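You operate a simulated robot arm through the tools that you are given. There is no shell and no other tool. Be economical: measure what you need, move in short steps, check, and stop when the job is done.

You are at the controls of a simulated two-armed robot. One attempt, no reset.

## Task
Fill the sink up to its overflow pipe and stand the cartridge from the black tray in it to soak.
Fine: drain and tap shut. Set down upright: cartridge.
Where things are to end (x, y in the base frame): cartridge within 0.06 m of [0.67, -0.19].
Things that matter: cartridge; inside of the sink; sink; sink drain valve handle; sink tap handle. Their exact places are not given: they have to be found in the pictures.

The check looks at the end state, three seconds after you hand in, the way a careful person would. Anything else that was tipped, shoved, dropped, spilled or broken makes it a failure.

## Robot
Two 7-joint arms with fingered hands on one trunk, on a base that drives. Base frame: it is fixed to the floor where the robot stands at the start and does not move with it; the origin is under the middle of the robot, x ahead of it, y to its left, z up. Units: m, degrees, N and s.
The left shoulder is at the start at [0.025, 0.175, 1.062], the right one opposite. Places, roughly: cartridge [0.25, 1.25, 0.25]; inside of the sink [0.8, -0.2, 0.7]; sink [0.8, -0.2, 0.4]; sink drain valve handle [0.7, 0, 0.8]; sink tap handle [0.5, 0, 0.8]. Payload 4 kg a hand.
The TCP of each hand is the grasp point between the finger pads, 0.036 m short of the fingertips. In the tool frame z runs along the fingers and y along their closing line. The gripper opens to 0.124 m. The gripper's body begins 0.042 m behind the TCP. The gripper is a hand of 4 fingers: y runs from the thumb to the fingers, the wrist lies at [-0.015, -0.099, -0.189] in the tool frame, and closing takes about 1.5 s.
Orientation is that of the tool frame in the base frame, as a unit quaternion [w, x, y, z]. With the fingers straight down and the wrist toward the robot, the tool's x, y and z point along [0, 1, 0], [1, 0, 0] and [0, 0, -1] of the base frame.

## Interface
- The arms move only by the tool move_arm. It takes "left_series", "right_series" or both (then of equal length, played together; a hand with none holds still); each is a list of rows, each a list of 7 numbers: the gripper command, from -1 (shut) to 1 (fully open), values between in proportion, then the shift along the base's x, y, z in units of 500 mm (1.0 is 500 mm), then the turn, a rotation vector about the base's x, y, z in units of 90 degrees (1.0 is 90 degrees). In form: [[grip, x, y, z, rx, ry, rz], ...]. A call has 1 to 10 rows; each row is the pose to reach, as a shift and turn from the pose commanded when the call began. A call with a number of a shift or a turn outside -1 to 1 is refused whole. Each row takes 0.2 s and may step no farther than 0.05 m and 8.6 degrees from the row before; otherwise, or with a gripper value out of range, the whole call is refused. A pose out of reach is approached as far as the arm can. The call stops where the force on the tool passes 40 N (or 10 N more than at its start, if that is more) or the arm is blocked; 0.2 s more then pass. The fingers move at their own pace (about 0.045 m/s each) and stop on an object; they squeeze with about 26 N. The grip force told is the motor's: it shows also when the fingers shut on nothing. Time passes only in rows, and 0.2 s behind the last, so rows that repeat a pose let the fingers close. It gives the time, the measured TCP pose, the force on the tool (base axes), the opening and the grip force at its end, in the units of the frame above (readings bear some noise), with the torque about the TCP (base axes, N m) and any sound that the robot's microphone picked up.
- Cameras (640 x 400 px; columns grow to the right, rows downward): "scene" is now at [0.1372, 0.0368, 1.308]; the picture's right is [0.24, -0.97, -0.03], its down [-0.41, -0.07, -0.91] and it looks along [0.88, 0.23, -0.41] (base axes); focal length 214 px, centre (320, 200). "left" rides on the left gripper at [-0.075, -0.086, -0.123] in its tool frame; the picture's right is [-0.70, -0.34, 0.63], its down [0.65, -0.68, 0.35] and it looks along [0.31, 0.65, 0.69] (tool axes); focal length 275 px, centre (320, 200). "right" rides on the right gripper at [0.075, -0.086, -0.123] in its tool frame; the picture's right is [-0.70, 0.34, -0.63], its down [-0.65, -0.68, 0.35] and it looks along [-0.31, 0.65, 0.69] (tool axes); focal length 275 px, centre (320, 200).
- get_image(camera): a new picture of that camera. It takes no simulated time.
- raise_lower(by): slides the trunk up (or, below 0, down) by that many m; the arms and the scene camera ride with it, the base frame stays. It gives what a move gives, with no picture.
- drive_base(legs): drives the robot by 1 to 6 legs, each [ahead, left, turn to the left] in m, m and degrees, along the robot's own axes; the way and the turn of a leg run together, so that a leg with both is an arc; at most 1.5 m and 180 degrees a leg. The arms and the cameras ride along, it lands a little off, and it stops where it bumps. It gives what a move gives.
- preshape(shape, hand): the hand has 4 fingers and takes this shape, open, in about a second: jaw (thumb against the fingers, like two jaws); tri (thumb and two fingers); tip (a fingertip pinch); poke (one finger out to press); point (the index stretched); flat (the hand flat); cup (the hand cupped); fist (a fist). The gripper value then closes the fingers along that shape, each until it touches; the sizes above hold for jaw. It gives what a move gives, with no picture.
- aim_head(pan, tilt): turns the head with the scene camera to pan (to the left, within 86 degrees either way) and tilt (down, from -29 to 69), counted from straight ahead of the robot. It gives what a move gives.
- locate(camera, pixels): for up to 12 pixels [column, row] of the newest picture of that camera ("zoom" is the newest enlarged one), the place [x, y, z] in the base frame of the surface seen there, good to about 0.002 m. It takes no simulated time.
- zoom(camera, box): a new picture of the part [left, top, right, bottom] of that camera's present view, enlarged. It takes no simulated time.
- finish_job(): hands the job in; it is judged then, once.

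Go step by step. Measure first, check grasps and placings, and put right what went wrong. The budget is 80 turns and 70 pictures, counting those below and the enlarged ones. Unless the task says otherwise, let go and move clear before handing in, and close with one line.

The tools are called by a JSON object that holds its "method" and its "body". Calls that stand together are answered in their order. move_arm: Moves the arms, as the interface text tells. Its arguments: {"type":"object","properties":{"left_series":{"type":"array"},"right_series":{"type":"array"}},"required":[]} The other tools are called the same way: raise_lower (by) slides the trunk up or down; preshape (shape, hand) gives the hand a shape; drive_base (legs) drives the base; aim_head (pan, tilt) turns the head that bears the scene camera; get_image (camera) takes a picture; locate (camera, pixels) gives the place of the surface under pixels of a picture; zoom (camera, box) takes an enlarged picture of a part of a camera's view; finish_job () hands the job in.

At the start:

```text
time: 0.0
left_ee_pos: [0.6939, 0.2568, 1.1727]
left_ee_rot: [0.006, 0.69, 0.724, 0.007]
left_ft_force: [-0.5, 0.0, 0.1]
left_ft_torque: [0.04, -0.03, 0.06]
left_width: 0.1237
left_grasp_force: 0.0
left_shape: jaw
right_ee_pos: [0.6565, -0.2809, 1.1131]
right_ee_rot: [0.004, 0.696, 0.718, 0.001]
right_ft_force: [1.4, 0.6, -0.3]
right_ft_torque: [-0.01, 0.13, 0.0]
right_width: 0.1236
right_grasp_force: 0.0
right_shape: jaw
trunk travel left (down, up): [-0.225, 0.253]
robot x, y, heading: [-0.0028, 0.0099, 1.6]
head pan, tilt: [12.5, 16.3]
```

scene: 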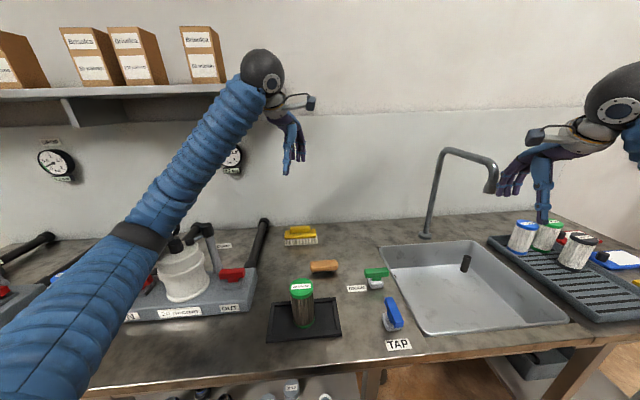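
right: 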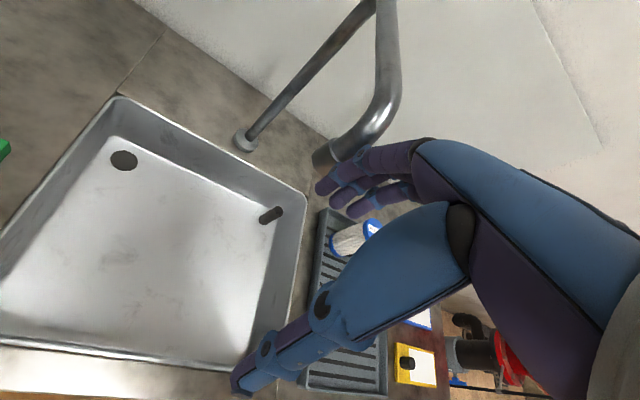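
left: 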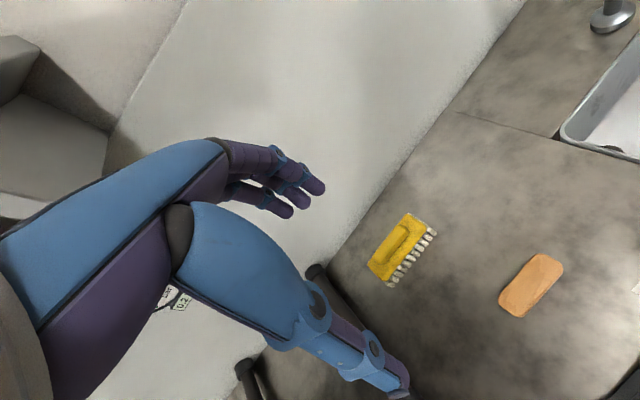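

The scene shows the sink, two levers (blue by the TAP label, about (392,315), and green at (375,275)) and a green-lidded cartridge in a black tray at (302,305). The rough cartridge place given doesn't match that one, so I'll measure and look around.

{"method": "locate", "body": {"camera": "scene", "pixels": [[302, 288], [302, 325], [285, 325], [392, 315], [375, 275], [398, 345], [465, 262], [480, 300], [400, 250], [560, 325], [492, 190], [523, 225]]}}

{"method": "zoom", "body": {"camera": "scene", "box": [260, 220, 420, 360]}}

{"method": "aim_head", "body": {"pan": 70, "tilt": 40}}

{"method": "get_image", "body": {"camera": "scene"}}

```text
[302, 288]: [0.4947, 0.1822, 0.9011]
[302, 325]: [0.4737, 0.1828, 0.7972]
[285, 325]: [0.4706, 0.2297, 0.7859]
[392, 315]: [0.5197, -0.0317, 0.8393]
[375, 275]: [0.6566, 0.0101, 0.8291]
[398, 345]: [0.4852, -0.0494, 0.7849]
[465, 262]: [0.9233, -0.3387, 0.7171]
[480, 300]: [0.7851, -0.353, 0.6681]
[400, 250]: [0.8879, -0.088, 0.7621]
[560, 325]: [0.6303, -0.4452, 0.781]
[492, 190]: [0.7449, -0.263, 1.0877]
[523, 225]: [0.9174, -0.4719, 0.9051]
```

```text
2.86 times, centred on (340, 290) of scene
```

zoom: 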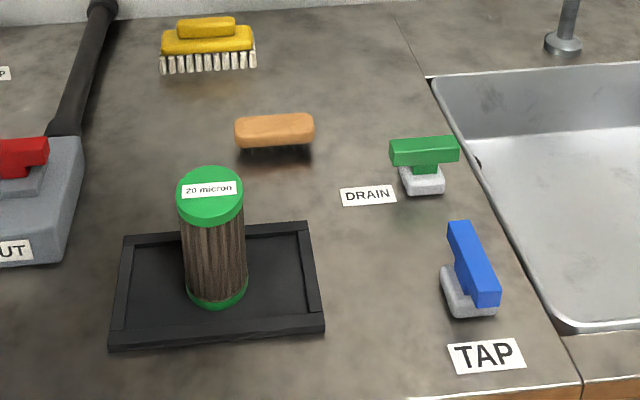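

```text
time: 1.3
left_ee_pos: [0.6963, 0.2623, 1.1722]
left_ee_rot: [0.005, 0.688, 0.726, 0.008]
left_ft_force: [-0.8, 0.1, 0.7]
left_ft_torque: [0.04, 0.02, 0.01]
left_width: 0.124
left_grasp_force: 0.0
left_shape: jaw
right_ee_pos: [0.6587, -0.2806, 1.1111]
right_ee_rot: [0.002, 0.695, 0.719, 0.001]
right_ft_force: [0.9, 0.8, 0.3]
right_ft_torque: [-0.02, -0.04, 0.04]
right_width: 0.1236
right_grasp_force: 0.1
right_shape: jaw
trunk travel left (down, up): [-0.225, 0.253]
robot x, y, heading: [-0.0002, 0.0094, 2.0]
head pan, tilt: [70.0, 40.0]
```

```text
65 pictures are left
```

scene: 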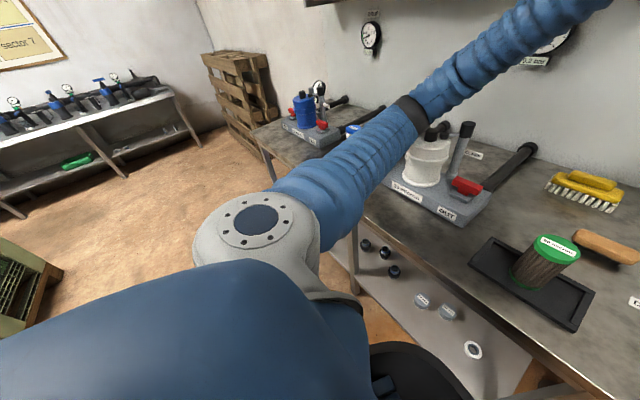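

The arm hides the spot where the cartridge is said to be (about [0.25, 1.25, 0.25]). I'll measure what is visible and move the left arm out of the view.

{"method": "locate", "body": {"camera": "scene", "pixels": [[30, 285], [20, 310], [423, 300], [470, 350], [380, 250], [75, 160], [300, 220], [130, 190], [555, 245]]}}

{"method": "aim_head", "body": {"pan": 86, "tilt": 20}}

{"method": "get_image", "body": {"camera": "scene"}}

```text
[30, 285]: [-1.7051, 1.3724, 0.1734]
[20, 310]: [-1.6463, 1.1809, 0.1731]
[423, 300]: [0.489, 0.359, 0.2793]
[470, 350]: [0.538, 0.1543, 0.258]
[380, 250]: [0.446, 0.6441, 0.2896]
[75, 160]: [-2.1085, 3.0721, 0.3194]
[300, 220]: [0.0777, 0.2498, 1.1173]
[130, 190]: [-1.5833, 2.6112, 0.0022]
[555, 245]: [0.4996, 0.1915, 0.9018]
```

```text
time: 2.1
left_ee_pos: [0.6964, 0.2617, 1.1712]
left_ee_rot: [0.006, 0.688, 0.726, 0.006]
left_ft_force: [0.4, -0.7, 0.2]
left_ft_torque: [-0.01, 0.0, -0.02]
left_width: 0.1238
left_grasp_force: 0.1
left_shape: jaw
right_ee_pos: [0.658, -0.2802, 1.1114]
right_ee_rot: [0.002, 0.695, 0.719, 0.0]
right_ft_force: [-0.7, -0.1, -0.4]
right_ft_torque: [0.01, 0.01, 0.01]
right_width: 0.1236
right_grasp_force: 0.1
right_shape: jaw
trunk travel left (down, up): [-0.225, 0.253]
robot x, y, heading: [-0.0019, 0.0106, 1.8]
head pan, tilt: [85.9, 20.0]
```

```text
64 pictures are left
```

scene: 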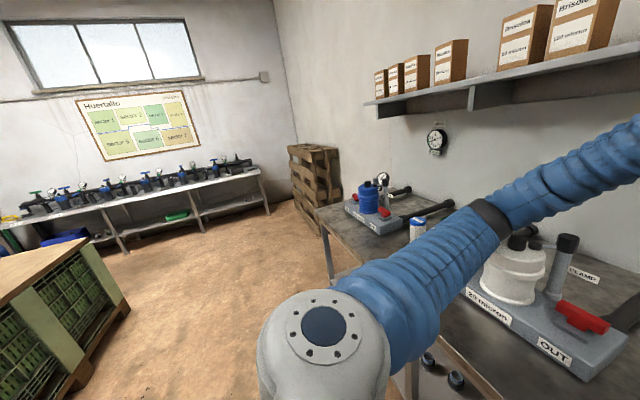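

Nothing is visible yet at the rough cartridge place, since it lies below the bench edge. I'll back off and look at the lower shelf.

{"method": "drive_base", "body": {"legs": [[-0.6, 0, 0]]}}

{"method": "aim_head", "body": {"pan": 55, "tilt": 30}}

{"method": "get_image", "body": {"camera": "scene"}}

```text
time: 5.5
left_ee_pos: [0.0963, 0.2444, 1.1675]
left_ee_rot: [0.002, 0.684, 0.729, 0.006]
left_ft_force: [0.1, -0.2, 0.7]
left_ft_torque: [0.01, -0.01, 0.03]
left_width: 0.1238
left_grasp_force: 0.1
left_shape: jaw
right_ee_pos: [0.068, -0.2963, 1.1071]
right_ee_rot: [0.0, 0.69, 0.724, -0.002]
right_ft_force: [0.2, 1.0, 0.6]
right_ft_torque: [0.0, 0.01, -0.01]
right_width: 0.124
right_grasp_force: 0.0
right_shape: jaw
trunk travel left (down, up): [-0.225, 0.253]
robot x, y, heading: [-0.6062, -0.0168, 2.9]
head pan, tilt: [85.9, 20.0]
```

```text
time: 6.5
left_ee_pos: [0.0968, 0.243, 1.1665]
left_ee_rot: [0.001, 0.685, 0.729, 0.004]
left_ft_force: [0.6, -0.5, -0.4]
left_ft_torque: [-0.05, 0.03, 0.0]
left_width: 0.1237
left_grasp_force: 0.1
left_shape: jaw
right_ee_pos: [0.0678, -0.2959, 1.1065]
right_ee_rot: [0.0, 0.69, 0.724, -0.002]
right_ft_force: [-1.1, 0.8, -1.2]
right_ft_torque: [0.0, -0.02, -0.02]
right_width: 0.1237
right_grasp_force: 0.0
right_shape: jaw
trunk travel left (down, up): [-0.225, 0.253]
robot x, y, heading: [-0.6007, -0.0139, 2.8]
head pan, tilt: [55.0, 30.0]
```

```text
63 pictures are left
```

scene: 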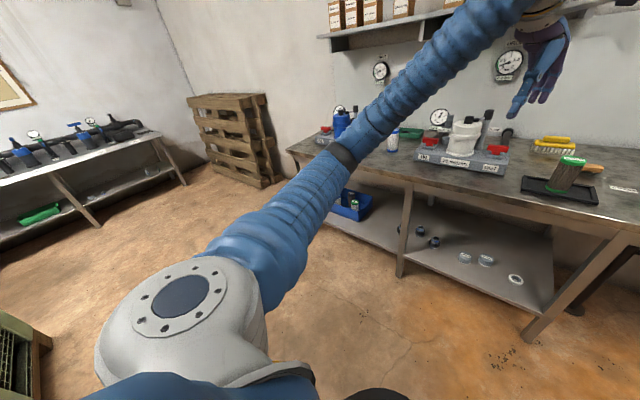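

A blue tray with a green-topped item shows on the lower shelf at (353,205). I'll zoom in there and measure it.

{"method": "zoom", "body": {"camera": "scene", "box": [310, 100, 470, 260]}}

{"method": "locate", "body": {"camera": "scene", "pixels": [[353, 203], [350, 212], [366, 205], [405, 245], [435, 241], [340, 192], [500, 265], [392, 140]]}}

```text
2.50 times, centred on (390, 180) of scene
```

zoom: 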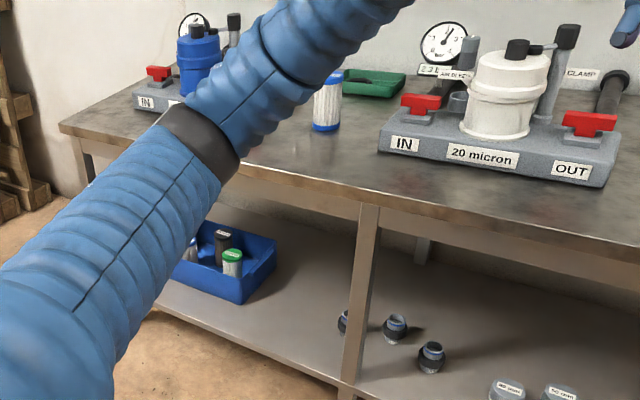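

```text
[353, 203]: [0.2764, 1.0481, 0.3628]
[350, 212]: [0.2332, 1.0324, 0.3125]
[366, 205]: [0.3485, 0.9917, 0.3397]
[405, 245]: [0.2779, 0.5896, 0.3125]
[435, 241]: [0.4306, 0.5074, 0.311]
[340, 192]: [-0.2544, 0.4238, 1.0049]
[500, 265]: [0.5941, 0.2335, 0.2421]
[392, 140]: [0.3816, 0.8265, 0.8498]
```

A blue crate on the lower shelf holds cartridges, and the rest is behind the arm. I'll drive left to face that shelf.

{"method": "drive_base", "body": {"legs": [[0, 1.15, 0]]}}

{"method": "aim_head", "body": {"pan": 0, "tilt": 45}}

{"method": "get_image", "body": {"camera": "scene"}}

```text
time: 12.4
left_ee_pos: [0.0499, 1.4055, 1.1664]
left_ee_rot: [0.002, 0.688, 0.726, 0.004]
left_ft_force: [-1.1, -0.5, 0.2]
left_ft_torque: [-0.01, 0.0, -0.03]
left_width: 0.1235
left_grasp_force: 0.1
left_shape: jaw
right_ee_pos: [0.0154, 0.8676, 1.1065]
right_ee_rot: [-0.002, 0.694, 0.72, -0.001]
right_ft_force: [-0.2, 0.0, 0.0]
right_ft_torque: [0.0, -0.02, 0.02]
right_width: 0.1238
right_grasp_force: 0.1
right_shape: jaw
trunk travel left (down, up): [-0.225, 0.253]
robot x, y, heading: [-0.6552, 1.156, 1.9]
head pan, tilt: [55.0, 30.0]
```

```text
time: 13.7
left_ee_pos: [0.0504, 1.4053, 1.1661]
left_ee_rot: [0.001, 0.687, 0.726, 0.005]
left_ft_force: [-0.6, -0.2, 0.9]
left_ft_torque: [0.0, 0.01, -0.02]
left_width: 0.1239
left_grasp_force: 0.1
left_shape: jaw
right_ee_pos: [0.0155, 0.8682, 1.1063]
right_ee_rot: [-0.001, 0.694, 0.72, -0.001]
right_ft_force: [0.6, -0.1, -0.6]
right_ft_torque: [0.02, 0.02, -0.01]
right_width: 0.1237
right_grasp_force: 0.0
right_shape: jaw
trunk travel left (down, up): [-0.225, 0.253]
robot x, y, heading: [-0.6529, 1.1562, 2.2]
head pan, tilt: [0.0, 45.0]
```

```text
61 pictures are left
```

scene: 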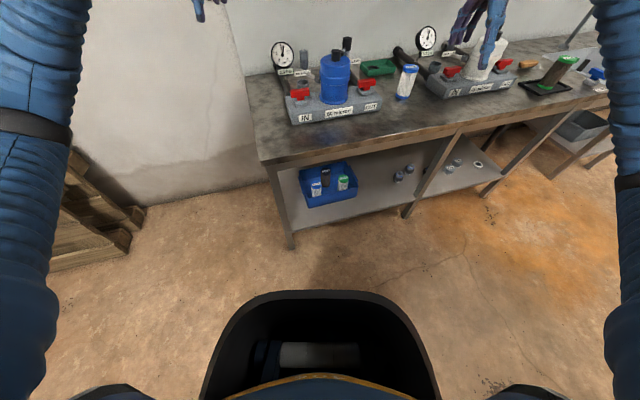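

Here the shelf holds only a blue crate with cartridges, and my own base has a black bin with something white at (318,355). I'll zoom in on both.

{"method": "zoom", "body": {"camera": "scene", "box": [280, 150, 380, 220]}}

{"method": "locate", "body": {"camera": "scene", "pixels": [[318, 355], [280, 355], [316, 187], [343, 182], [325, 170], [300, 195], [405, 68], [380, 67], [558, 65], [550, 85], [590, 125]]}}

{"method": "zoom", "body": {"camera": "scene", "box": [500, 30, 620, 150]}}

```text
5.71 times, centred on (330, 185) of scene
```

zoom: 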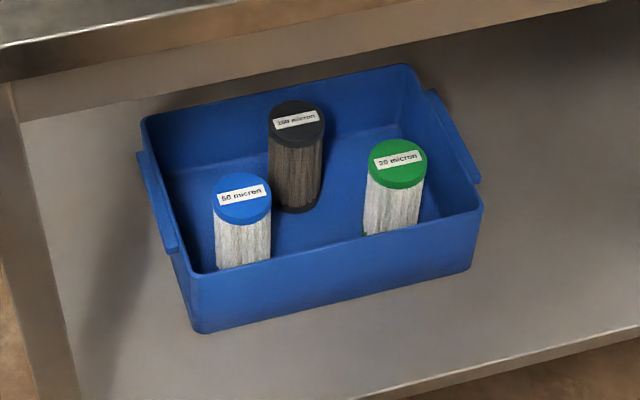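

```text
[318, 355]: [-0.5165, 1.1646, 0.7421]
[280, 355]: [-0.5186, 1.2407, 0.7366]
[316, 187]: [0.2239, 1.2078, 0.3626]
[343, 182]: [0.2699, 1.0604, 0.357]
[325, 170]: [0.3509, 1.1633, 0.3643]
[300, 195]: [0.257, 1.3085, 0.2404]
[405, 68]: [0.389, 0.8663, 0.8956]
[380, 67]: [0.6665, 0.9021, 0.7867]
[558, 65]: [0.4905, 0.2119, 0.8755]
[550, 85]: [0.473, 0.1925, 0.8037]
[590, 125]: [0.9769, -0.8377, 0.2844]
```

```text
3.33 times, centred on (560, 90) of scene
```

zoom: 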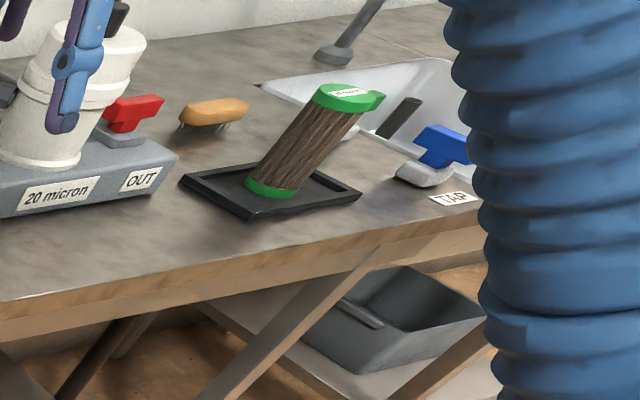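

The black tray holds the dirty brown "20 micron" cartridge with green caps at [0.495, 0.185]. The blue crate at the listed rough place only holds clean spares, so I'll follow the task's words and use the black-tray one. Driving back to the sink.

{"method": "drive_base", "body": {"legs": [[0, -1.2, 0], [0, 0, -2]]}}

```text
time: 20.1
left_ee_pos: [0.107, 0.1804, 1.1668]
left_ee_rot: [0.001, 0.698, 0.716, 0.005]
left_ft_force: [-0.2, -0.8, 0.7]
left_ft_torque: [0.02, 0.0, 0.01]
left_width: 0.1238
left_grasp_force: 0.0
left_shape: jaw
right_ee_pos: [0.0562, -0.3565, 1.1063]
right_ee_rot: [-0.001, 0.704, 0.71, -0.001]
right_ft_force: [0.7, 0.6, 0.3]
right_ft_torque: [0.01, 0.01, -0.05]
right_width: 0.1238
right_grasp_force: 0.0
right_shape: jaw
trunk travel left (down, up): [-0.225, 0.253]
robot x, y, heading: [-0.6045, -0.048, 0.3]
head pan, tilt: [0.0, 45.0]
```

Back near the sink with heading about 0. Driving forward, stopping slightly short of the start place, and looking down.

{"method": "drive_base", "body": {"legs": [[0.55, 0.03, 0]]}}

{"method": "aim_head", "body": {"pan": -12, "tilt": 35}}

{"method": "get_image", "body": {"camera": "scene"}}

```text
time: 23.3
left_ee_pos: [0.6412, 0.2201, 1.1714]
left_ee_rot: [0.004, 0.694, 0.72, 0.007]
left_ft_force: [0.1, 0.1, 0.7]
left_ft_torque: [0.0, 0.01, 0.0]
left_width: 0.1239
left_grasp_force: 0.0
left_shape: jaw
right_ee_pos: [0.5937, -0.3209, 1.1069]
right_ee_rot: [0.0, 0.703, 0.711, 0.001]
right_ft_force: [1.0, -0.3, -1.0]
right_ft_torque: [-0.01, 0.03, -0.02]
right_width: 0.1238
right_grasp_force: 0.0
right_shape: jaw
trunk travel left (down, up): [-0.225, 0.253]
robot x, y, heading: [-0.0653, -0.018, 0.5]
head pan, tilt: [0.0, 45.0]
stopped in leg 1: the robot was blocked; the commanded pose is now the measured one
```

```text
time: 24.0
left_ee_pos: [0.6408, 0.2199, 1.1708]
left_ee_rot: [0.004, 0.695, 0.719, 0.008]
left_ft_force: [0.1, 0.4, 0.1]
left_ft_torque: [0.01, -0.02, 0.0]
left_width: 0.1237
left_grasp_force: 0.1
left_shape: jaw
right_ee_pos: [0.5929, -0.3208, 1.1087]
right_ee_rot: [0.0, 0.703, 0.712, 0.0]
right_ft_force: [0.9, 0.4, 0.9]
right_ft_torque: [-0.02, -0.02, 0.0]
right_width: 0.1241
right_grasp_force: 0.1
right_shape: jaw
trunk travel left (down, up): [-0.225, 0.253]
robot x, y, heading: [-0.0698, -0.0148, 0.7]
head pan, tilt: [-12.0, 35.0]
```

```text
58 pictures are left
```

scene: 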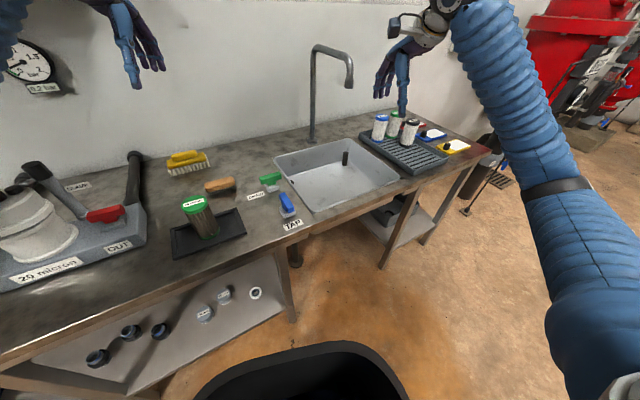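

The drive was blocked at x=-0.07, but nothing appears disturbed. I'll zoom on the sink and handles and measure.

{"method": "zoom", "body": {"camera": "scene", "box": [160, 130, 420, 270]}}

{"method": "locate", "body": {"camera": "scene", "pixels": [[282, 195], [290, 212], [262, 179], [279, 175], [345, 158], [350, 86], [316, 211], [276, 156], [398, 178], [194, 203], [330, 185], [345, 165]]}}

```text
2.46 times, centred on (290, 200) of scene
```

zoom: 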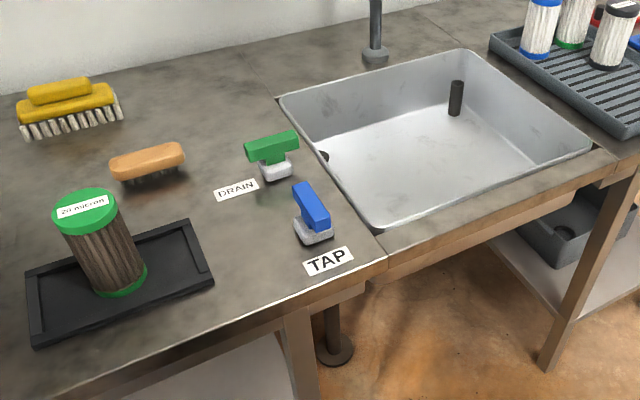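

```text
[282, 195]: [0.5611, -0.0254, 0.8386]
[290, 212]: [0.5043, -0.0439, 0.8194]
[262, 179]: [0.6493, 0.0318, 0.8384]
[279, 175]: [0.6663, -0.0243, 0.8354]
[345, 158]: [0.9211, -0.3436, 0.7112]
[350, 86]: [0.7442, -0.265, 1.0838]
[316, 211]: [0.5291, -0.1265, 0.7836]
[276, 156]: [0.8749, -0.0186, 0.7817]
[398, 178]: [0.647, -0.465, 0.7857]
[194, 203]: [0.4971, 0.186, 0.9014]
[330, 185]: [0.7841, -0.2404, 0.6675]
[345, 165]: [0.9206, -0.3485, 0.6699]
```

Handle positions are known: blue lies along x and green along y. I'll zoom tightly on both to get their pivots and extents.

{"method": "zoom", "body": {"camera": "scene", "box": [245, 160, 309, 224]}}

```text
6.25 times, centred on (277, 192) of scene
```

zoom: 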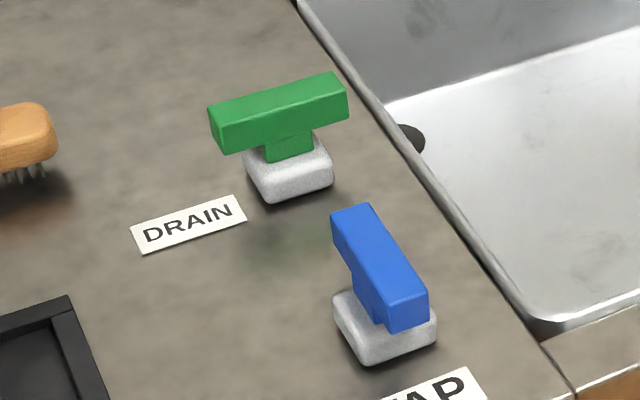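

{"method": "locate", "body": {"camera": "zoom", "pixels": [[212, 112], [225, 145], [335, 78], [345, 108], [285, 100], [290, 148], [335, 212], [368, 208], [390, 300], [425, 292], [380, 255], [385, 345]]}}

```text
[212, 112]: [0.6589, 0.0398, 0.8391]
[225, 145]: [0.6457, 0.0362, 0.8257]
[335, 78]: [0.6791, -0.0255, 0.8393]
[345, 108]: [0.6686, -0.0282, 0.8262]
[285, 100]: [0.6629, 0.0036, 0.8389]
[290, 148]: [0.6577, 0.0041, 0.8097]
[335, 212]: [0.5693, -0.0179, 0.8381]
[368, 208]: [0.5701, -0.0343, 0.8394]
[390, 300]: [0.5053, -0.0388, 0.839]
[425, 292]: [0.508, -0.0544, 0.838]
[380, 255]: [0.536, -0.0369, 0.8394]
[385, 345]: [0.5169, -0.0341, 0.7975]
```

Both bars are 0.07 m long at z 0.82–0.84. Blue is centred at [0.538,-0.036] at 18° to x, and green at [0.661,0.005] across. I'll bring the left hand above the blue handle with its closing line across the bar.

{"method": "move_arm", "body": {"left_series": [[0.2, -0.023, -0.057, -0.038, 0, 0, -0.0913], [0.2, -0.046, -0.114, -0.076, 0, 0, -0.1827], [0.2, -0.069, -0.171, -0.114, 0, 0, -0.274], [0.2, -0.092, -0.228, -0.152, 0, 0, -0.3653], [0.2, -0.114, -0.284, -0.19, 0, 0, -0.4567], [0.2, -0.137, -0.341, -0.228, 0, 0, -0.548], [0.2, -0.16, -0.398, -0.266, 0, 0, -0.6393], [0.2, -0.183, -0.455, -0.304, 0, 0, -0.7307], [0.2, -0.206, -0.512, -0.342, 0, 0, -0.822], [0.2, -0.206, -0.512, -0.342, 0, 0, -0.822]]}}

{"method": "aim_head", "body": {"pan": -5, "tilt": 35}}

{"method": "get_image", "body": {"camera": "scene"}}

{"method": "get_image", "body": {"camera": "left"}}

```text
time: 26.2
left_ee_pos: [0.5337, -0.0313, 1.0014]
left_ee_rot: [0.005, 0.988, 0.157, 0.007]
left_ft_force: [-0.6, -0.4, -0.3]
left_ft_torque: [0.01, -0.01, 0.01]
left_width: 0.0744
left_grasp_force: 0.1
left_shape: jaw
right_ee_pos: [0.5849, -0.3202, 1.113]
right_ee_rot: [0.003, 0.702, 0.712, 0.004]
right_ft_force: [0.2, 0.0, 0.2]
right_ft_torque: [0.01, -0.01, 0.01]
right_width: 0.124
right_grasp_force: 0.1
right_shape: jaw
trunk travel left (down, up): [-0.225, 0.253]
robot x, y, heading: [-0.0659, -0.0167, 0.7]
head pan, tilt: [-12.0, 35.0]
```

```text
time: 26.9
left_ee_pos: [0.5332, -0.0312, 1.001]
left_ee_rot: [0.006, 0.987, 0.157, 0.007]
left_ft_force: [-0.3, 0.1, 0.6]
left_ft_torque: [-0.01, -0.03, 0.0]
left_width: 0.0743
left_grasp_force: 0.1
left_shape: jaw
right_ee_pos: [0.5841, -0.3194, 1.1125]
right_ee_rot: [0.002, 0.703, 0.712, 0.003]
right_ft_force: [-0.4, 0.2, -1.6]
right_ft_torque: [0.01, 0.01, 0.02]
right_width: 0.1236
right_grasp_force: 0.1
right_shape: jaw
trunk travel left (down, up): [-0.225, 0.253]
robot x, y, heading: [-0.0692, -0.0107, 0.9]
head pan, tilt: [-5.0, 35.0]
```

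```text
55 pictures are left
```

scene: 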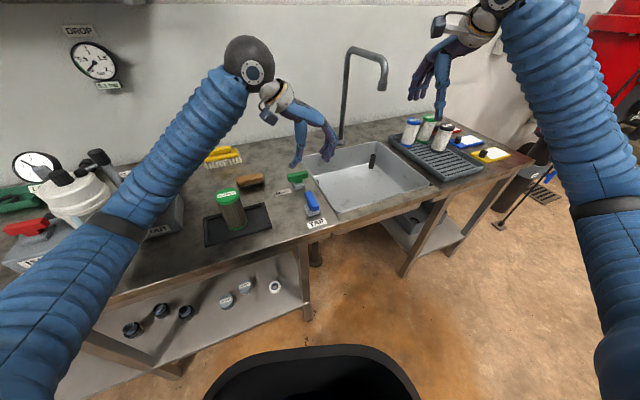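

```text
54 pictures are left
```

left: 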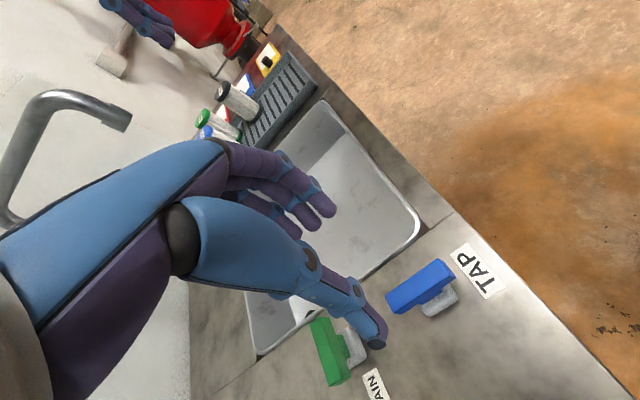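

The hand is aligned across the blue bar (y axis at -72°). Descending to straddle it and closing.

{"method": "move_arm", "body": {"left_series": [[0.2, 0.005, -0.005, -0.08, 0, 0, 0], [0.2, 0.01, -0.01, -0.16, 0, 0, 0], [0.2, 0.01, -0.01, -0.24, 0, 0, 0], [0.2, 0.01, -0.01, -0.306, 0, 0, 0], [0.2, 0.01, -0.01, -0.306, 0, 0, 0], [-1, 0.01, -0.01, -0.306, 0, 0, 0], [-1, 0.01, -0.01, -0.306, 0, 0, 0], [-1, 0.01, -0.01, -0.306, 0, 0, 0], [-1, 0.01, -0.01, -0.306, 0, 0, 0], [-1, 0.01, -0.01, -0.306, 0, 0, 0]]}}

{"method": "zoom", "body": {"camera": "scene", "box": [260, 140, 380, 240]}}

```text
time: 29.3
left_ee_pos: [0.6061, -0.0625, 0.8627]
left_ee_rot: [0.028, 0.993, 0.108, 0.025]
left_ft_force: [-0.7, -0.1, -0.2]
left_ft_torque: [0.0, 0.05, 0.03]
left_width: 0.0
left_grasp_force: 25.4
left_shape: jaw
right_ee_pos: [0.6189, -0.3229, 1.1296]
right_ee_rot: [0.035, 0.726, 0.686, 0.024]
right_ft_force: [1.1, -0.1, -1.1]
right_ft_torque: [-0.01, 0.15, 0.02]
right_width: 0.1242
right_grasp_force: 0.0
right_shape: jaw
trunk travel left (down, up): [-0.225, 0.253]
robot x, y, heading: [-0.0073, -0.0163, -5.7]
head pan, tilt: [-5.0, 35.0]
stopped in row 10 (left hand): the arm was blocked; the commanded pose is now the measured one
```

```text
4.00 times, centred on (320, 190) of scene
```

zoom: 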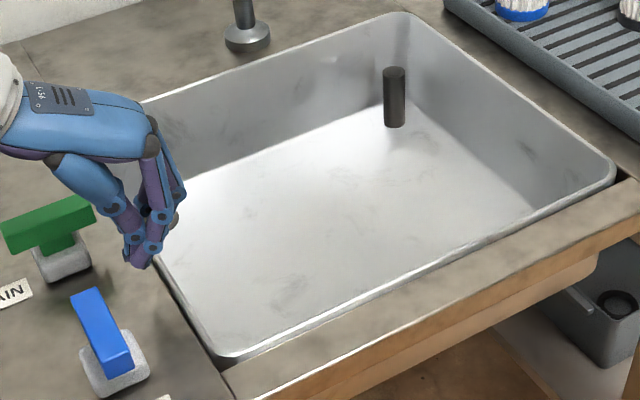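

The base unexpectedly shifted (now x=-0.007, heading -5.7°), so the hand closed beside the handle on nothing. I'll look at what is going on before moving.

{"method": "get_image", "body": {"camera": "scene"}}

{"method": "move_arm", "body": {"left_series": [[-1, 0, 0, 0.05, 0, 0, 0], [-1, 0, 0, 0.1, 0, 0, 0], [-1, 0, 0, 0.2, 0, 0, 0], [-1, 0, 0, 0.25, 0, 0, 0]]}}

{"method": "get_image", "body": {"camera": "scene"}}

```text
52 pictures are left
```

scene: 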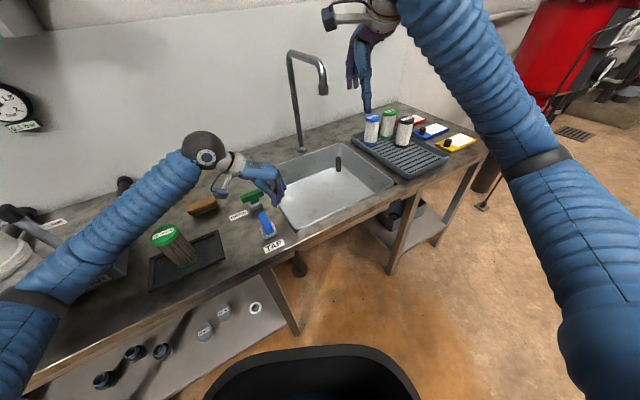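

```text
time: 29.6
left_ee_pos: [0.6242, 0.0039, 0.8645]
left_ee_rot: [0.067, 0.992, 0.105, 0.024]
left_ft_force: [3.0, 2.7, 1.0]
left_ft_torque: [-0.18, 0.19, -0.05]
left_width: 0.0001
left_grasp_force: 26.1
left_shape: jaw
right_ee_pos: [0.6351, -0.2206, 1.1429]
right_ee_rot: [0.071, 0.717, 0.694, 0.021]
right_ft_force: [2.3, 1.1, -3.0]
right_ft_torque: [-0.19, 0.14, 0.0]
right_width: 0.124
right_grasp_force: 0.1
right_shape: jaw
trunk travel left (down, up): [-0.225, 0.253]
robot x, y, heading: [-0.0013, -0.022, -6.9]
head pan, tilt: [-5.0, 35.0]
stopped in row 1 (right hand): the arm was blocked; the commanded pose is now the measured one
```

```text
51 pictures are left
```

scene: 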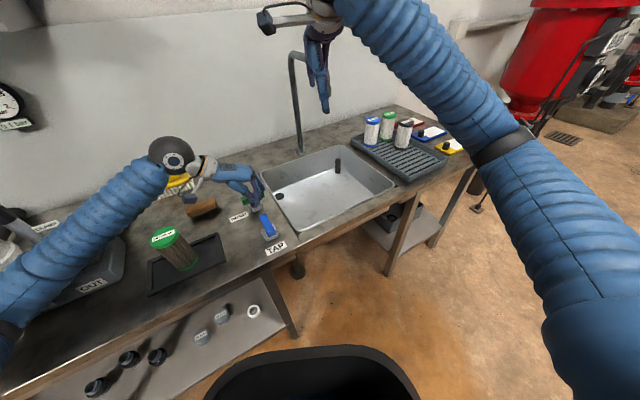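

Base, and even the idle right arm, are being displaced. I'll hold both still for a second to see whether it settles.

{"method": "move_arm", "body": {"left_series": [[-1, 0, 0, 0, 0, 0, 0], [-1, 0, 0, 0, 0, 0, 0], [-1, 0, 0, 0, 0, 0, 0]]}}

{"method": "get_image", "body": {"camera": "scene"}}

{"method": "get_image", "body": {"camera": "right"}}

```text
time: 30.4
left_ee_pos: [0.609, 0.0037, 0.8734]
left_ee_rot: [0.057, 0.992, 0.11, 0.03]
left_ft_force: [-0.9, 1.3, 0.3]
left_ft_torque: [0.0, 0.0, 0.03]
left_width: 0.0001
left_grasp_force: 26.1
left_shape: jaw
right_ee_pos: [0.6198, -0.2339, 1.1473]
right_ee_rot: [0.065, 0.719, 0.691, 0.021]
right_ft_force: [-0.1, 0.5, -0.5]
right_ft_torque: [0.0, 0.02, 0.03]
right_width: 0.124
right_grasp_force: 0.0
right_shape: jaw
trunk travel left (down, up): [-0.225, 0.253]
robot x, y, heading: [-0.0103, -0.0142, -6.0]
head pan, tilt: [-5.0, 35.0]
```

```text
50 pictures are left
```

scene: 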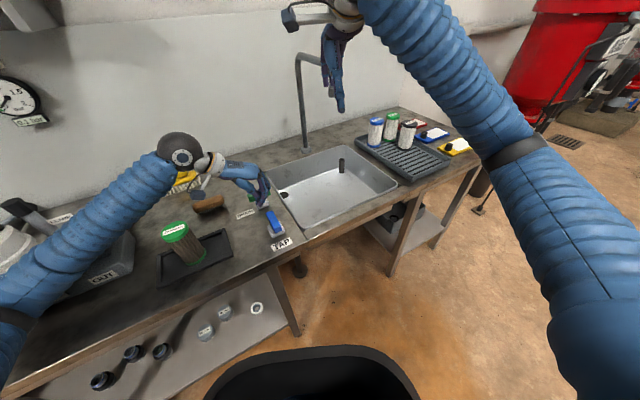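

```text
49 pictures are left
```

right: 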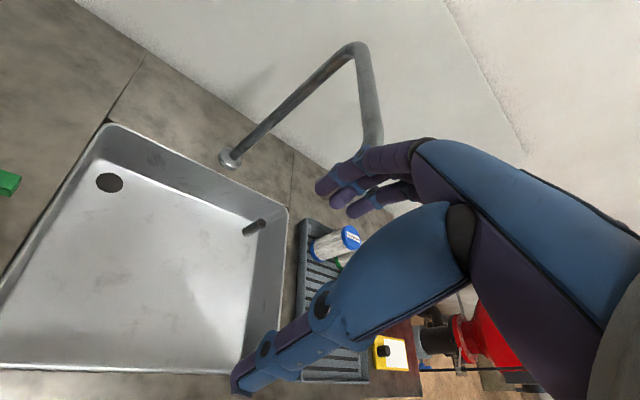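

The view is settled and nothing is tipped. The base is likely pressed against something under the bench. I'll lift the left hand straight up, then back the base off a bit for clearance.

{"method": "move_arm", "body": {"left_series": [[-1, 0, 0, 0.05, 0, 0, 0], [-1, 0, 0, 0.1, 0, 0, 0], [-1, 0, 0, 0.17, 0, 0, 0], [-1, 0, 0, 0.24, 0, 0, 0], [-1, 0, 0, 0.3, 0, 0, 0], [-1, 0, 0, 0.3, 0, 0, 0]]}}

```text
time: 32.0
left_ee_pos: [0.5501, 0.0578, 0.9946]
left_ee_rot: [0.068, 0.987, 0.145, 0.006]
left_ft_force: [-0.3, -0.1, -0.2]
left_ft_torque: [-0.04, 0.01, 0.03]
left_width: 0.0
left_grasp_force: 25.8
left_shape: jaw
right_ee_pos: [0.5941, -0.1638, 1.1404]
right_ee_rot: [0.063, 0.692, 0.719, 0.004]
right_ft_force: [0.1, 1.2, -0.3]
right_ft_torque: [-0.03, 0.0, 0.01]
right_width: 0.1244
right_grasp_force: 0.1
right_shape: jaw
trunk travel left (down, up): [-0.225, 0.253]
robot x, y, heading: [-0.0577, -0.0128, -0.6]
head pan, tilt: [-5.0, 35.0]
stopped in row 6 (left hand): the arm was blocked; the commanded pose is now the measured one
```

The base rotated back as the hand rose, so the left forearm or elbow was probably levering on the bench when lowered. I'll back off 0.12 m and raise the trunk so the arms come in from higher.

{"method": "drive_base", "body": {"legs": [[-0.12, 0, 0]]}}

{"method": "raise_lower", "body": {"by": 0.2}}

{"method": "aim_head", "body": {"pan": 15, "tilt": 45}}

{"method": "get_image", "body": {"camera": "scene"}}

```text
time: 33.3
left_ee_pos: [0.4357, 0.0646, 0.9908]
left_ee_rot: [0.068, 0.987, 0.146, 0.003]
left_ft_force: [0.2, 0.7, -0.6]
left_ft_torque: [0.01, -0.04, 0.0]
left_width: 0.0
left_grasp_force: 25.7
left_shape: jaw
right_ee_pos: [0.481, -0.1588, 1.1336]
right_ee_rot: [0.063, 0.692, 0.719, 0.0]
right_ft_force: [0.4, 0.5, 0.6]
right_ft_torque: [-0.04, -0.05, 0.0]
right_width: 0.1242
right_grasp_force: 0.1
right_shape: jaw
trunk travel left (down, up): [-0.225, 0.253]
robot x, y, heading: [-0.1728, -0.0115, -0.7]
head pan, tilt: [-5.0, 35.0]
```

```text
time: 35.5
left_ee_pos: [0.4379, 0.0645, 1.1897]
left_ee_rot: [0.068, 0.987, 0.146, 0.002]
left_ft_force: [0.2, -0.1, -0.3]
left_ft_torque: [0.01, 0.02, 0.01]
left_width: 0.0
left_grasp_force: 25.9
left_shape: jaw
right_ee_pos: [0.4829, -0.1581, 1.3331]
right_ee_rot: [0.061, 0.692, 0.719, -0.001]
right_ft_force: [-0.1, 0.3, -0.2]
right_ft_torque: [0.05, 0.02, -0.01]
right_width: 0.1241
right_grasp_force: 0.1
right_shape: jaw
trunk travel left (down, up): [-0.425, 0.053]
robot x, y, heading: [-0.1708, -0.0097, -0.6]
head pan, tilt: [-5.0, 35.0]
```

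```text
time: 36.3
left_ee_pos: [0.4387, 0.0658, 1.1894]
left_ee_rot: [0.068, 0.987, 0.146, 0.004]
left_ft_force: [-0.7, 0.5, -0.1]
left_ft_torque: [-0.02, -0.03, 0.04]
left_width: 0.0
left_grasp_force: 26.5
left_shape: jaw
right_ee_pos: [0.4819, -0.1575, 1.3337]
right_ee_rot: [0.062, 0.691, 0.72, -0.001]
right_ft_force: [0.4, -0.8, 0.5]
right_ft_torque: [-0.03, 0.0, 0.01]
right_width: 0.1237
right_grasp_force: 0.1
right_shape: jaw
trunk travel left (down, up): [-0.425, 0.053]
robot x, y, heading: [-0.1735, -0.0117, -0.7]
head pan, tilt: [15.0, 45.0]
```

```text
48 pictures are left
```

scene: 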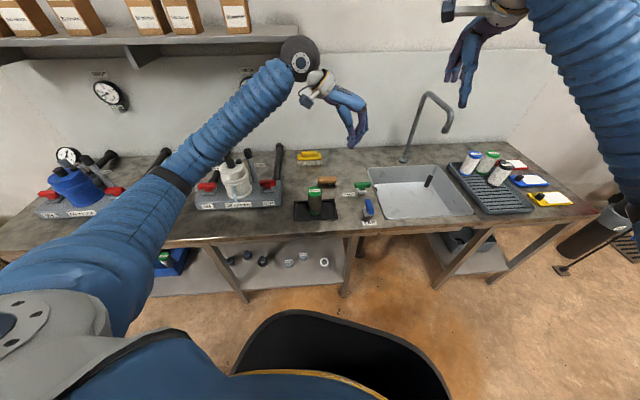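

All objects are undisturbed. I'm bringing the left hand above the blue handle again with the tilt corrected, and moving the right hand aside.

{"method": "move_arm", "body": {"left_series": [[0.2, 0.028, -0.029, -0.065, 0.012, 0.003, 0.002], [0.2, 0.057, -0.058, -0.131, 0.024, 0.005, 0.004], [0.2, 0.085, -0.087, -0.196, 0.036, 0.008, 0.006], [0.2, 0.113, -0.117, -0.262, 0.048, 0.01, 0.008], [0.2, 0.141, -0.146, -0.327, 0.06, 0.013, 0.01], [0.2, 0.17, -0.175, -0.393, 0.073, 0.015, 0.012], [0.2, 0.198, -0.204, -0.458, 0.085, 0.018, 0.013], [0.2, 0.198, -0.204, -0.458, 0.085, 0.018, 0.013]], "right_series": [[1, 0, -0.043, 0, 0, 0, 0], [1, 0, -0.086, 0, 0, 0, 0], [1, 0, -0.129, 0, 0, 0, 0], [1, 0, -0.172, 0, 0, 0, 0], [1, 0, -0.215, 0, 0, 0, 0], [1, 0, -0.258, 0, 0, 0, 0], [1, 0, -0.3, 0, 0, 0, 0], [1, 0, -0.3, 0, 0, 0, 0]]}}

{"method": "get_image", "body": {"camera": "scene"}}

```text
time: 38.1
left_ee_pos: [0.5374, -0.0373, 0.9603]
left_ee_rot: [0.0, 0.988, 0.157, -0.001]
left_ft_force: [-0.1, -0.9, 0.0]
left_ft_torque: [-0.04, 0.0, 0.0]
left_width: 0.0742
left_grasp_force: 0.2
left_shape: jaw
right_ee_pos: [0.483, -0.3107, 1.3318]
right_ee_rot: [0.063, 0.692, 0.719, -0.002]
right_ft_force: [-0.4, 0.1, 0.2]
right_ft_torque: [0.0, 0.0, -0.02]
right_width: 0.1239
right_grasp_force: 0.2
right_shape: jaw
trunk travel left (down, up): [-0.425, 0.053]
robot x, y, heading: [-0.1714, -0.0081, -0.6]
head pan, tilt: [15.0, 45.0]
```

```text
47 pictures are left
```

scene: 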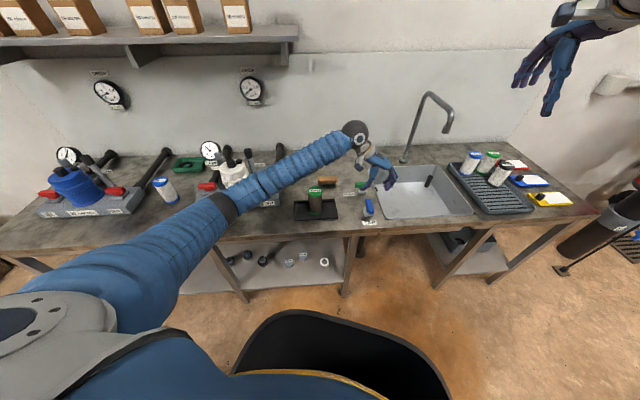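

The pose is right. Before descending, I'll check the forearm's height over the tray.

{"method": "locate", "body": {"camera": "scene", "pixels": [[340, 150], [300, 172], [250, 195], [200, 225], [150, 260], [110, 250], [310, 190], [270, 210]]}}

```text
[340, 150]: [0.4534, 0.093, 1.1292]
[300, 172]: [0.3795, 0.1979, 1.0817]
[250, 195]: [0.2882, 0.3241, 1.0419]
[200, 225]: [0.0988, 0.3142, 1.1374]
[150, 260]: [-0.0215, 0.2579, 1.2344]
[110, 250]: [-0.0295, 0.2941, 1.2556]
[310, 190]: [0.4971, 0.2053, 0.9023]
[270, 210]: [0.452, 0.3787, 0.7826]
```

The elbow clears the bench and the cartridge now. Descending over the blue bar and closing.

{"method": "move_arm", "body": {"left_series": [[0.2, 0.001, 0.002, -0.08, 0, 0, 0], [0.2, 0.001, 0.002, -0.16, 0, 0, 0], [0.2, 0.001, 0.002, -0.23, 0, 0, 0], [0.2, 0.001, 0.002, -0.23, 0, 0, 0], [-1, 0.001, 0.002, -0.23, 0, 0, 0], [-1, 0.001, 0.002, -0.23, 0, 0, 0], [-1, 0.001, 0.002, -0.23, 0, 0, 0], [-1, 0.001, 0.002, -0.23, 0, 0, 0], [-1, 0.001, 0.002, -0.23, 0, 0, 0]]}}

{"method": "zoom", "body": {"camera": "scene", "box": [320, 120, 480, 240]}}

```text
time: 40.1
left_ee_pos: [0.5392, -0.0365, 0.845]
left_ee_rot: [-0.001, 0.988, 0.157, 0.0]
left_ft_force: [-1.1, 3.9, 1.3]
left_ft_torque: [-0.46, -0.16, -0.03]
left_width: 0.0302
left_grasp_force: 25.8
left_shape: jaw
right_ee_pos: [0.4828, -0.31, 1.3307]
right_ee_rot: [0.061, 0.692, 0.719, 0.0]
right_ft_force: [-0.4, 0.1, 0.5]
right_ft_torque: [-0.02, 0.02, 0.0]
right_width: 0.124
right_grasp_force: 0.1
right_shape: jaw
trunk travel left (down, up): [-0.425, 0.053]
robot x, y, heading: [-0.1768, -0.0099, -0.3]
head pan, tilt: [15.0, 45.0]
```

```text
3.33 times, centred on (400, 180) of scene
```

zoom: 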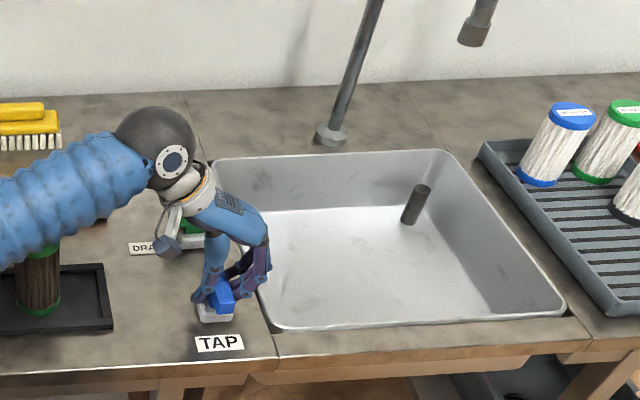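

The bar is gripped (width 0.030, 26 N). Trying a counter-clockwise twist in small steps.

{"method": "move_arm", "body": {"left_series": [[-1, 0, 0, 0, 0, 0, 0.09], [-1, 0, 0, 0, 0, 0, 0.18], [-1, 0, 0, 0, 0, 0, 0.27]]}}

{"method": "zoom", "body": {"camera": "scene", "box": [320, 120, 480, 240]}}

```text
time: 40.9
left_ee_pos: [0.5379, -0.0365, 0.846]
left_ee_rot: [0.001, 0.932, 0.361, -0.001]
left_ft_force: [0.9, 1.6, 0.7]
left_ft_torque: [-0.4, -0.44, 0.0]
left_width: 0.0298
left_grasp_force: 26.2
left_shape: jaw
right_ee_pos: [0.4833, -0.3106, 1.3303]
right_ee_rot: [0.062, 0.692, 0.719, -0.002]
right_ft_force: [-0.1, -0.4, -0.1]
right_ft_torque: [0.02, -0.01, 0.03]
right_width: 0.1239
right_grasp_force: 0.0
right_shape: jaw
trunk travel left (down, up): [-0.425, 0.053]
robot x, y, heading: [-0.1762, -0.0065, -0.6]
head pan, tilt: [15.0, 45.0]
```

```text
3.33 times, centred on (400, 180) of scene
```

zoom: 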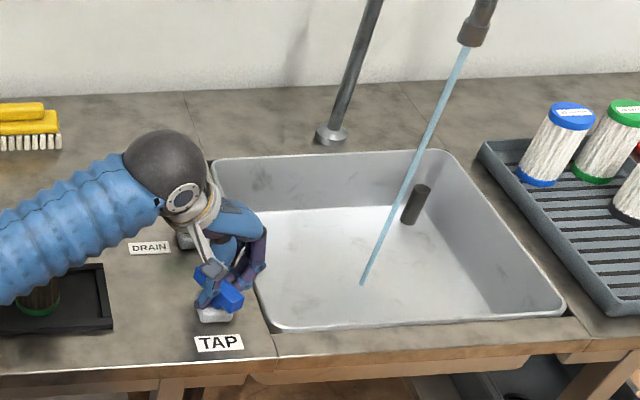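

Water is running, so counter-clockwise opens the tap. I'll let go, rise, and see whether water collects with the drain handle as it is.

{"method": "move_arm", "body": {"left_series": [[0.2, 0, 0, 0, 0, 0, 0], [0.2, 0, 0, 0, 0, 0, 0], [0.2, 0, 0, 0, 0, 0, 0], [0.2, 0, 0, 0, 0, 0, 0], [0.2, 0, 0, 0.07, 0, 0, 0], [0.2, 0, 0, 0.15, 0, 0, 0], [0.2, 0, 0, 0.23, 0, 0, 0], [0.2, 0, 0, 0.23, 0, 0, 0], [0.2, 0, 0, 0.23, 0, 0, 0], [0.2, 0, 0, 0.23, 0, 0, 0]]}}

{"method": "zoom", "body": {"camera": "scene", "box": [320, 120, 480, 240]}}

```text
time: 43.1
left_ee_pos: [0.5365, -0.0375, 0.9621]
left_ee_rot: [0.001, 0.933, 0.361, 0.0]
left_ft_force: [-0.7, -0.4, -0.3]
left_ft_torque: [0.0, 0.01, 0.02]
left_width: 0.0742
left_grasp_force: 0.0
left_shape: jaw
right_ee_pos: [0.4835, -0.3113, 1.3309]
right_ee_rot: [0.062, 0.692, 0.72, -0.001]
right_ft_force: [-0.5, -0.1, 1.0]
right_ft_torque: [0.0, 0.02, 0.0]
right_width: 0.1241
right_grasp_force: 0.1
right_shape: jaw
trunk travel left (down, up): [-0.425, 0.053]
robot x, y, heading: [-0.1742, -0.0079, -0.7]
head pan, tilt: [15.0, 45.0]
```

```text
3.33 times, centred on (400, 180) of scene
```

zoom: 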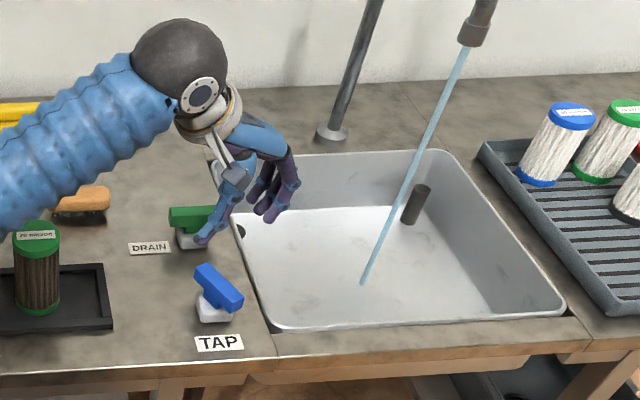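

No water is collecting after about 2 s, so the drain is likely open as shown (green across). I'll turn and shift the left hand above the green handle.

{"method": "move_arm", "body": {"left_series": [[0.2, 0.032, 0.011, 0, 0, 0, 0.091], [0.2, 0.064, 0.021, 0, 0, 0, 0.182], [0.2, 0.096, 0.032, 0, 0, 0, 0.274], [0.2, 0.128, 0.042, 0, 0, 0, 0.365], [0.2, 0.16, 0.053, 0, 0, 0, 0.456], [0.2, 0.192, 0.064, 0, 0, 0, 0.547], [0.2, 0.224, 0.074, 0, 0, 0, 0.639], [0.2, 0.257, 0.085, 0, 0, 0, 0.73], [0.2, 0.257, 0.085, 0, 0, 0, 0.73]]}}

{"method": "zoom", "body": {"camera": "scene", "box": [320, 120, 480, 240]}}

{"method": "get_image", "body": {"camera": "left"}}

```text
time: 45.1
left_ee_pos: [0.667, 0.0071, 0.96]
left_ee_rot: [0.001, 0.587, 0.809, 0.0]
left_ft_force: [0.1, 0.1, -0.3]
left_ft_torque: [-0.02, -0.01, -0.04]
left_width: 0.074
left_grasp_force: 0.0
left_shape: jaw
right_ee_pos: [0.482, -0.3098, 1.3317]
right_ee_rot: [0.062, 0.692, 0.719, -0.001]
right_ft_force: [0.1, 1.1, 0.0]
right_ft_torque: [0.02, -0.01, 0.01]
right_width: 0.124
right_grasp_force: 0.1
right_shape: jaw
trunk travel left (down, up): [-0.425, 0.053]
robot x, y, heading: [-0.1711, -0.0054, -0.4]
head pan, tilt: [15.0, 45.0]
```

```text
3.33 times, centred on (400, 180) of scene
```

zoom: 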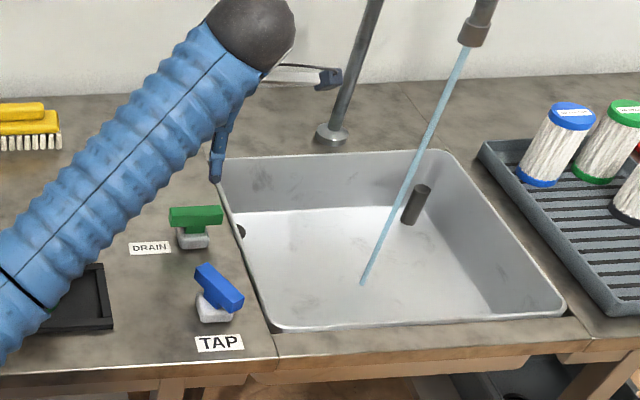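

```text
42 pictures are left
```

left: 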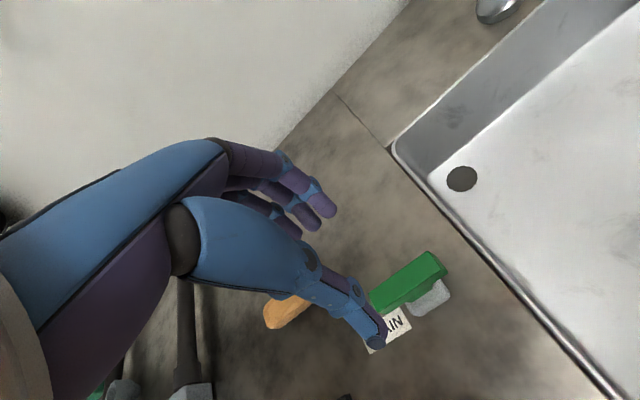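

The green handle is clearly visible now. I'll measure its top and also check the forearm height over the cartridge.

{"method": "locate", "body": {"camera": "left", "pixels": [[385, 287], [430, 255], [443, 266], [410, 282], [408, 272]]}}

{"method": "locate", "body": {"camera": "zoom", "pixels": [[173, 212], [220, 209], [195, 212], [30, 275], [100, 190], [10, 330], [60, 300]]}}

{"method": "get_image", "body": {"camera": "scene"}}

```text
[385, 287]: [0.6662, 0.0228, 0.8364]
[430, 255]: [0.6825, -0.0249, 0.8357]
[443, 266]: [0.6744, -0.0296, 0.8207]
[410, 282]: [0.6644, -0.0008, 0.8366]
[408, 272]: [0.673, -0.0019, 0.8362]
```

```text
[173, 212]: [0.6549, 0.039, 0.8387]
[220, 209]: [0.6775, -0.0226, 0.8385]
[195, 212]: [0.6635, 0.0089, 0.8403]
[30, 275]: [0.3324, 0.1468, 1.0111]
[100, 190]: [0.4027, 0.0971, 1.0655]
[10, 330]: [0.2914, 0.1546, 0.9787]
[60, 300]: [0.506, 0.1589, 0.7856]
```

```text
41 pictures are left
```

scene: 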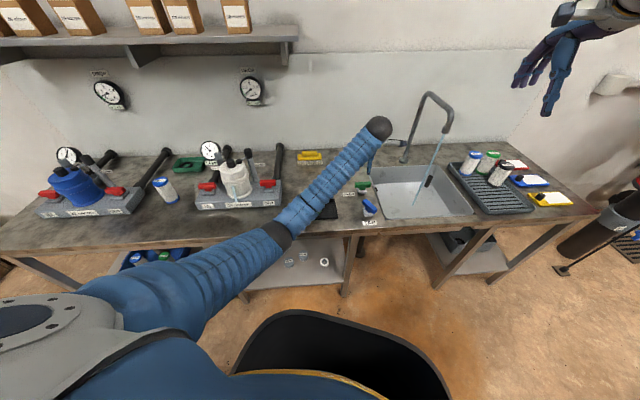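

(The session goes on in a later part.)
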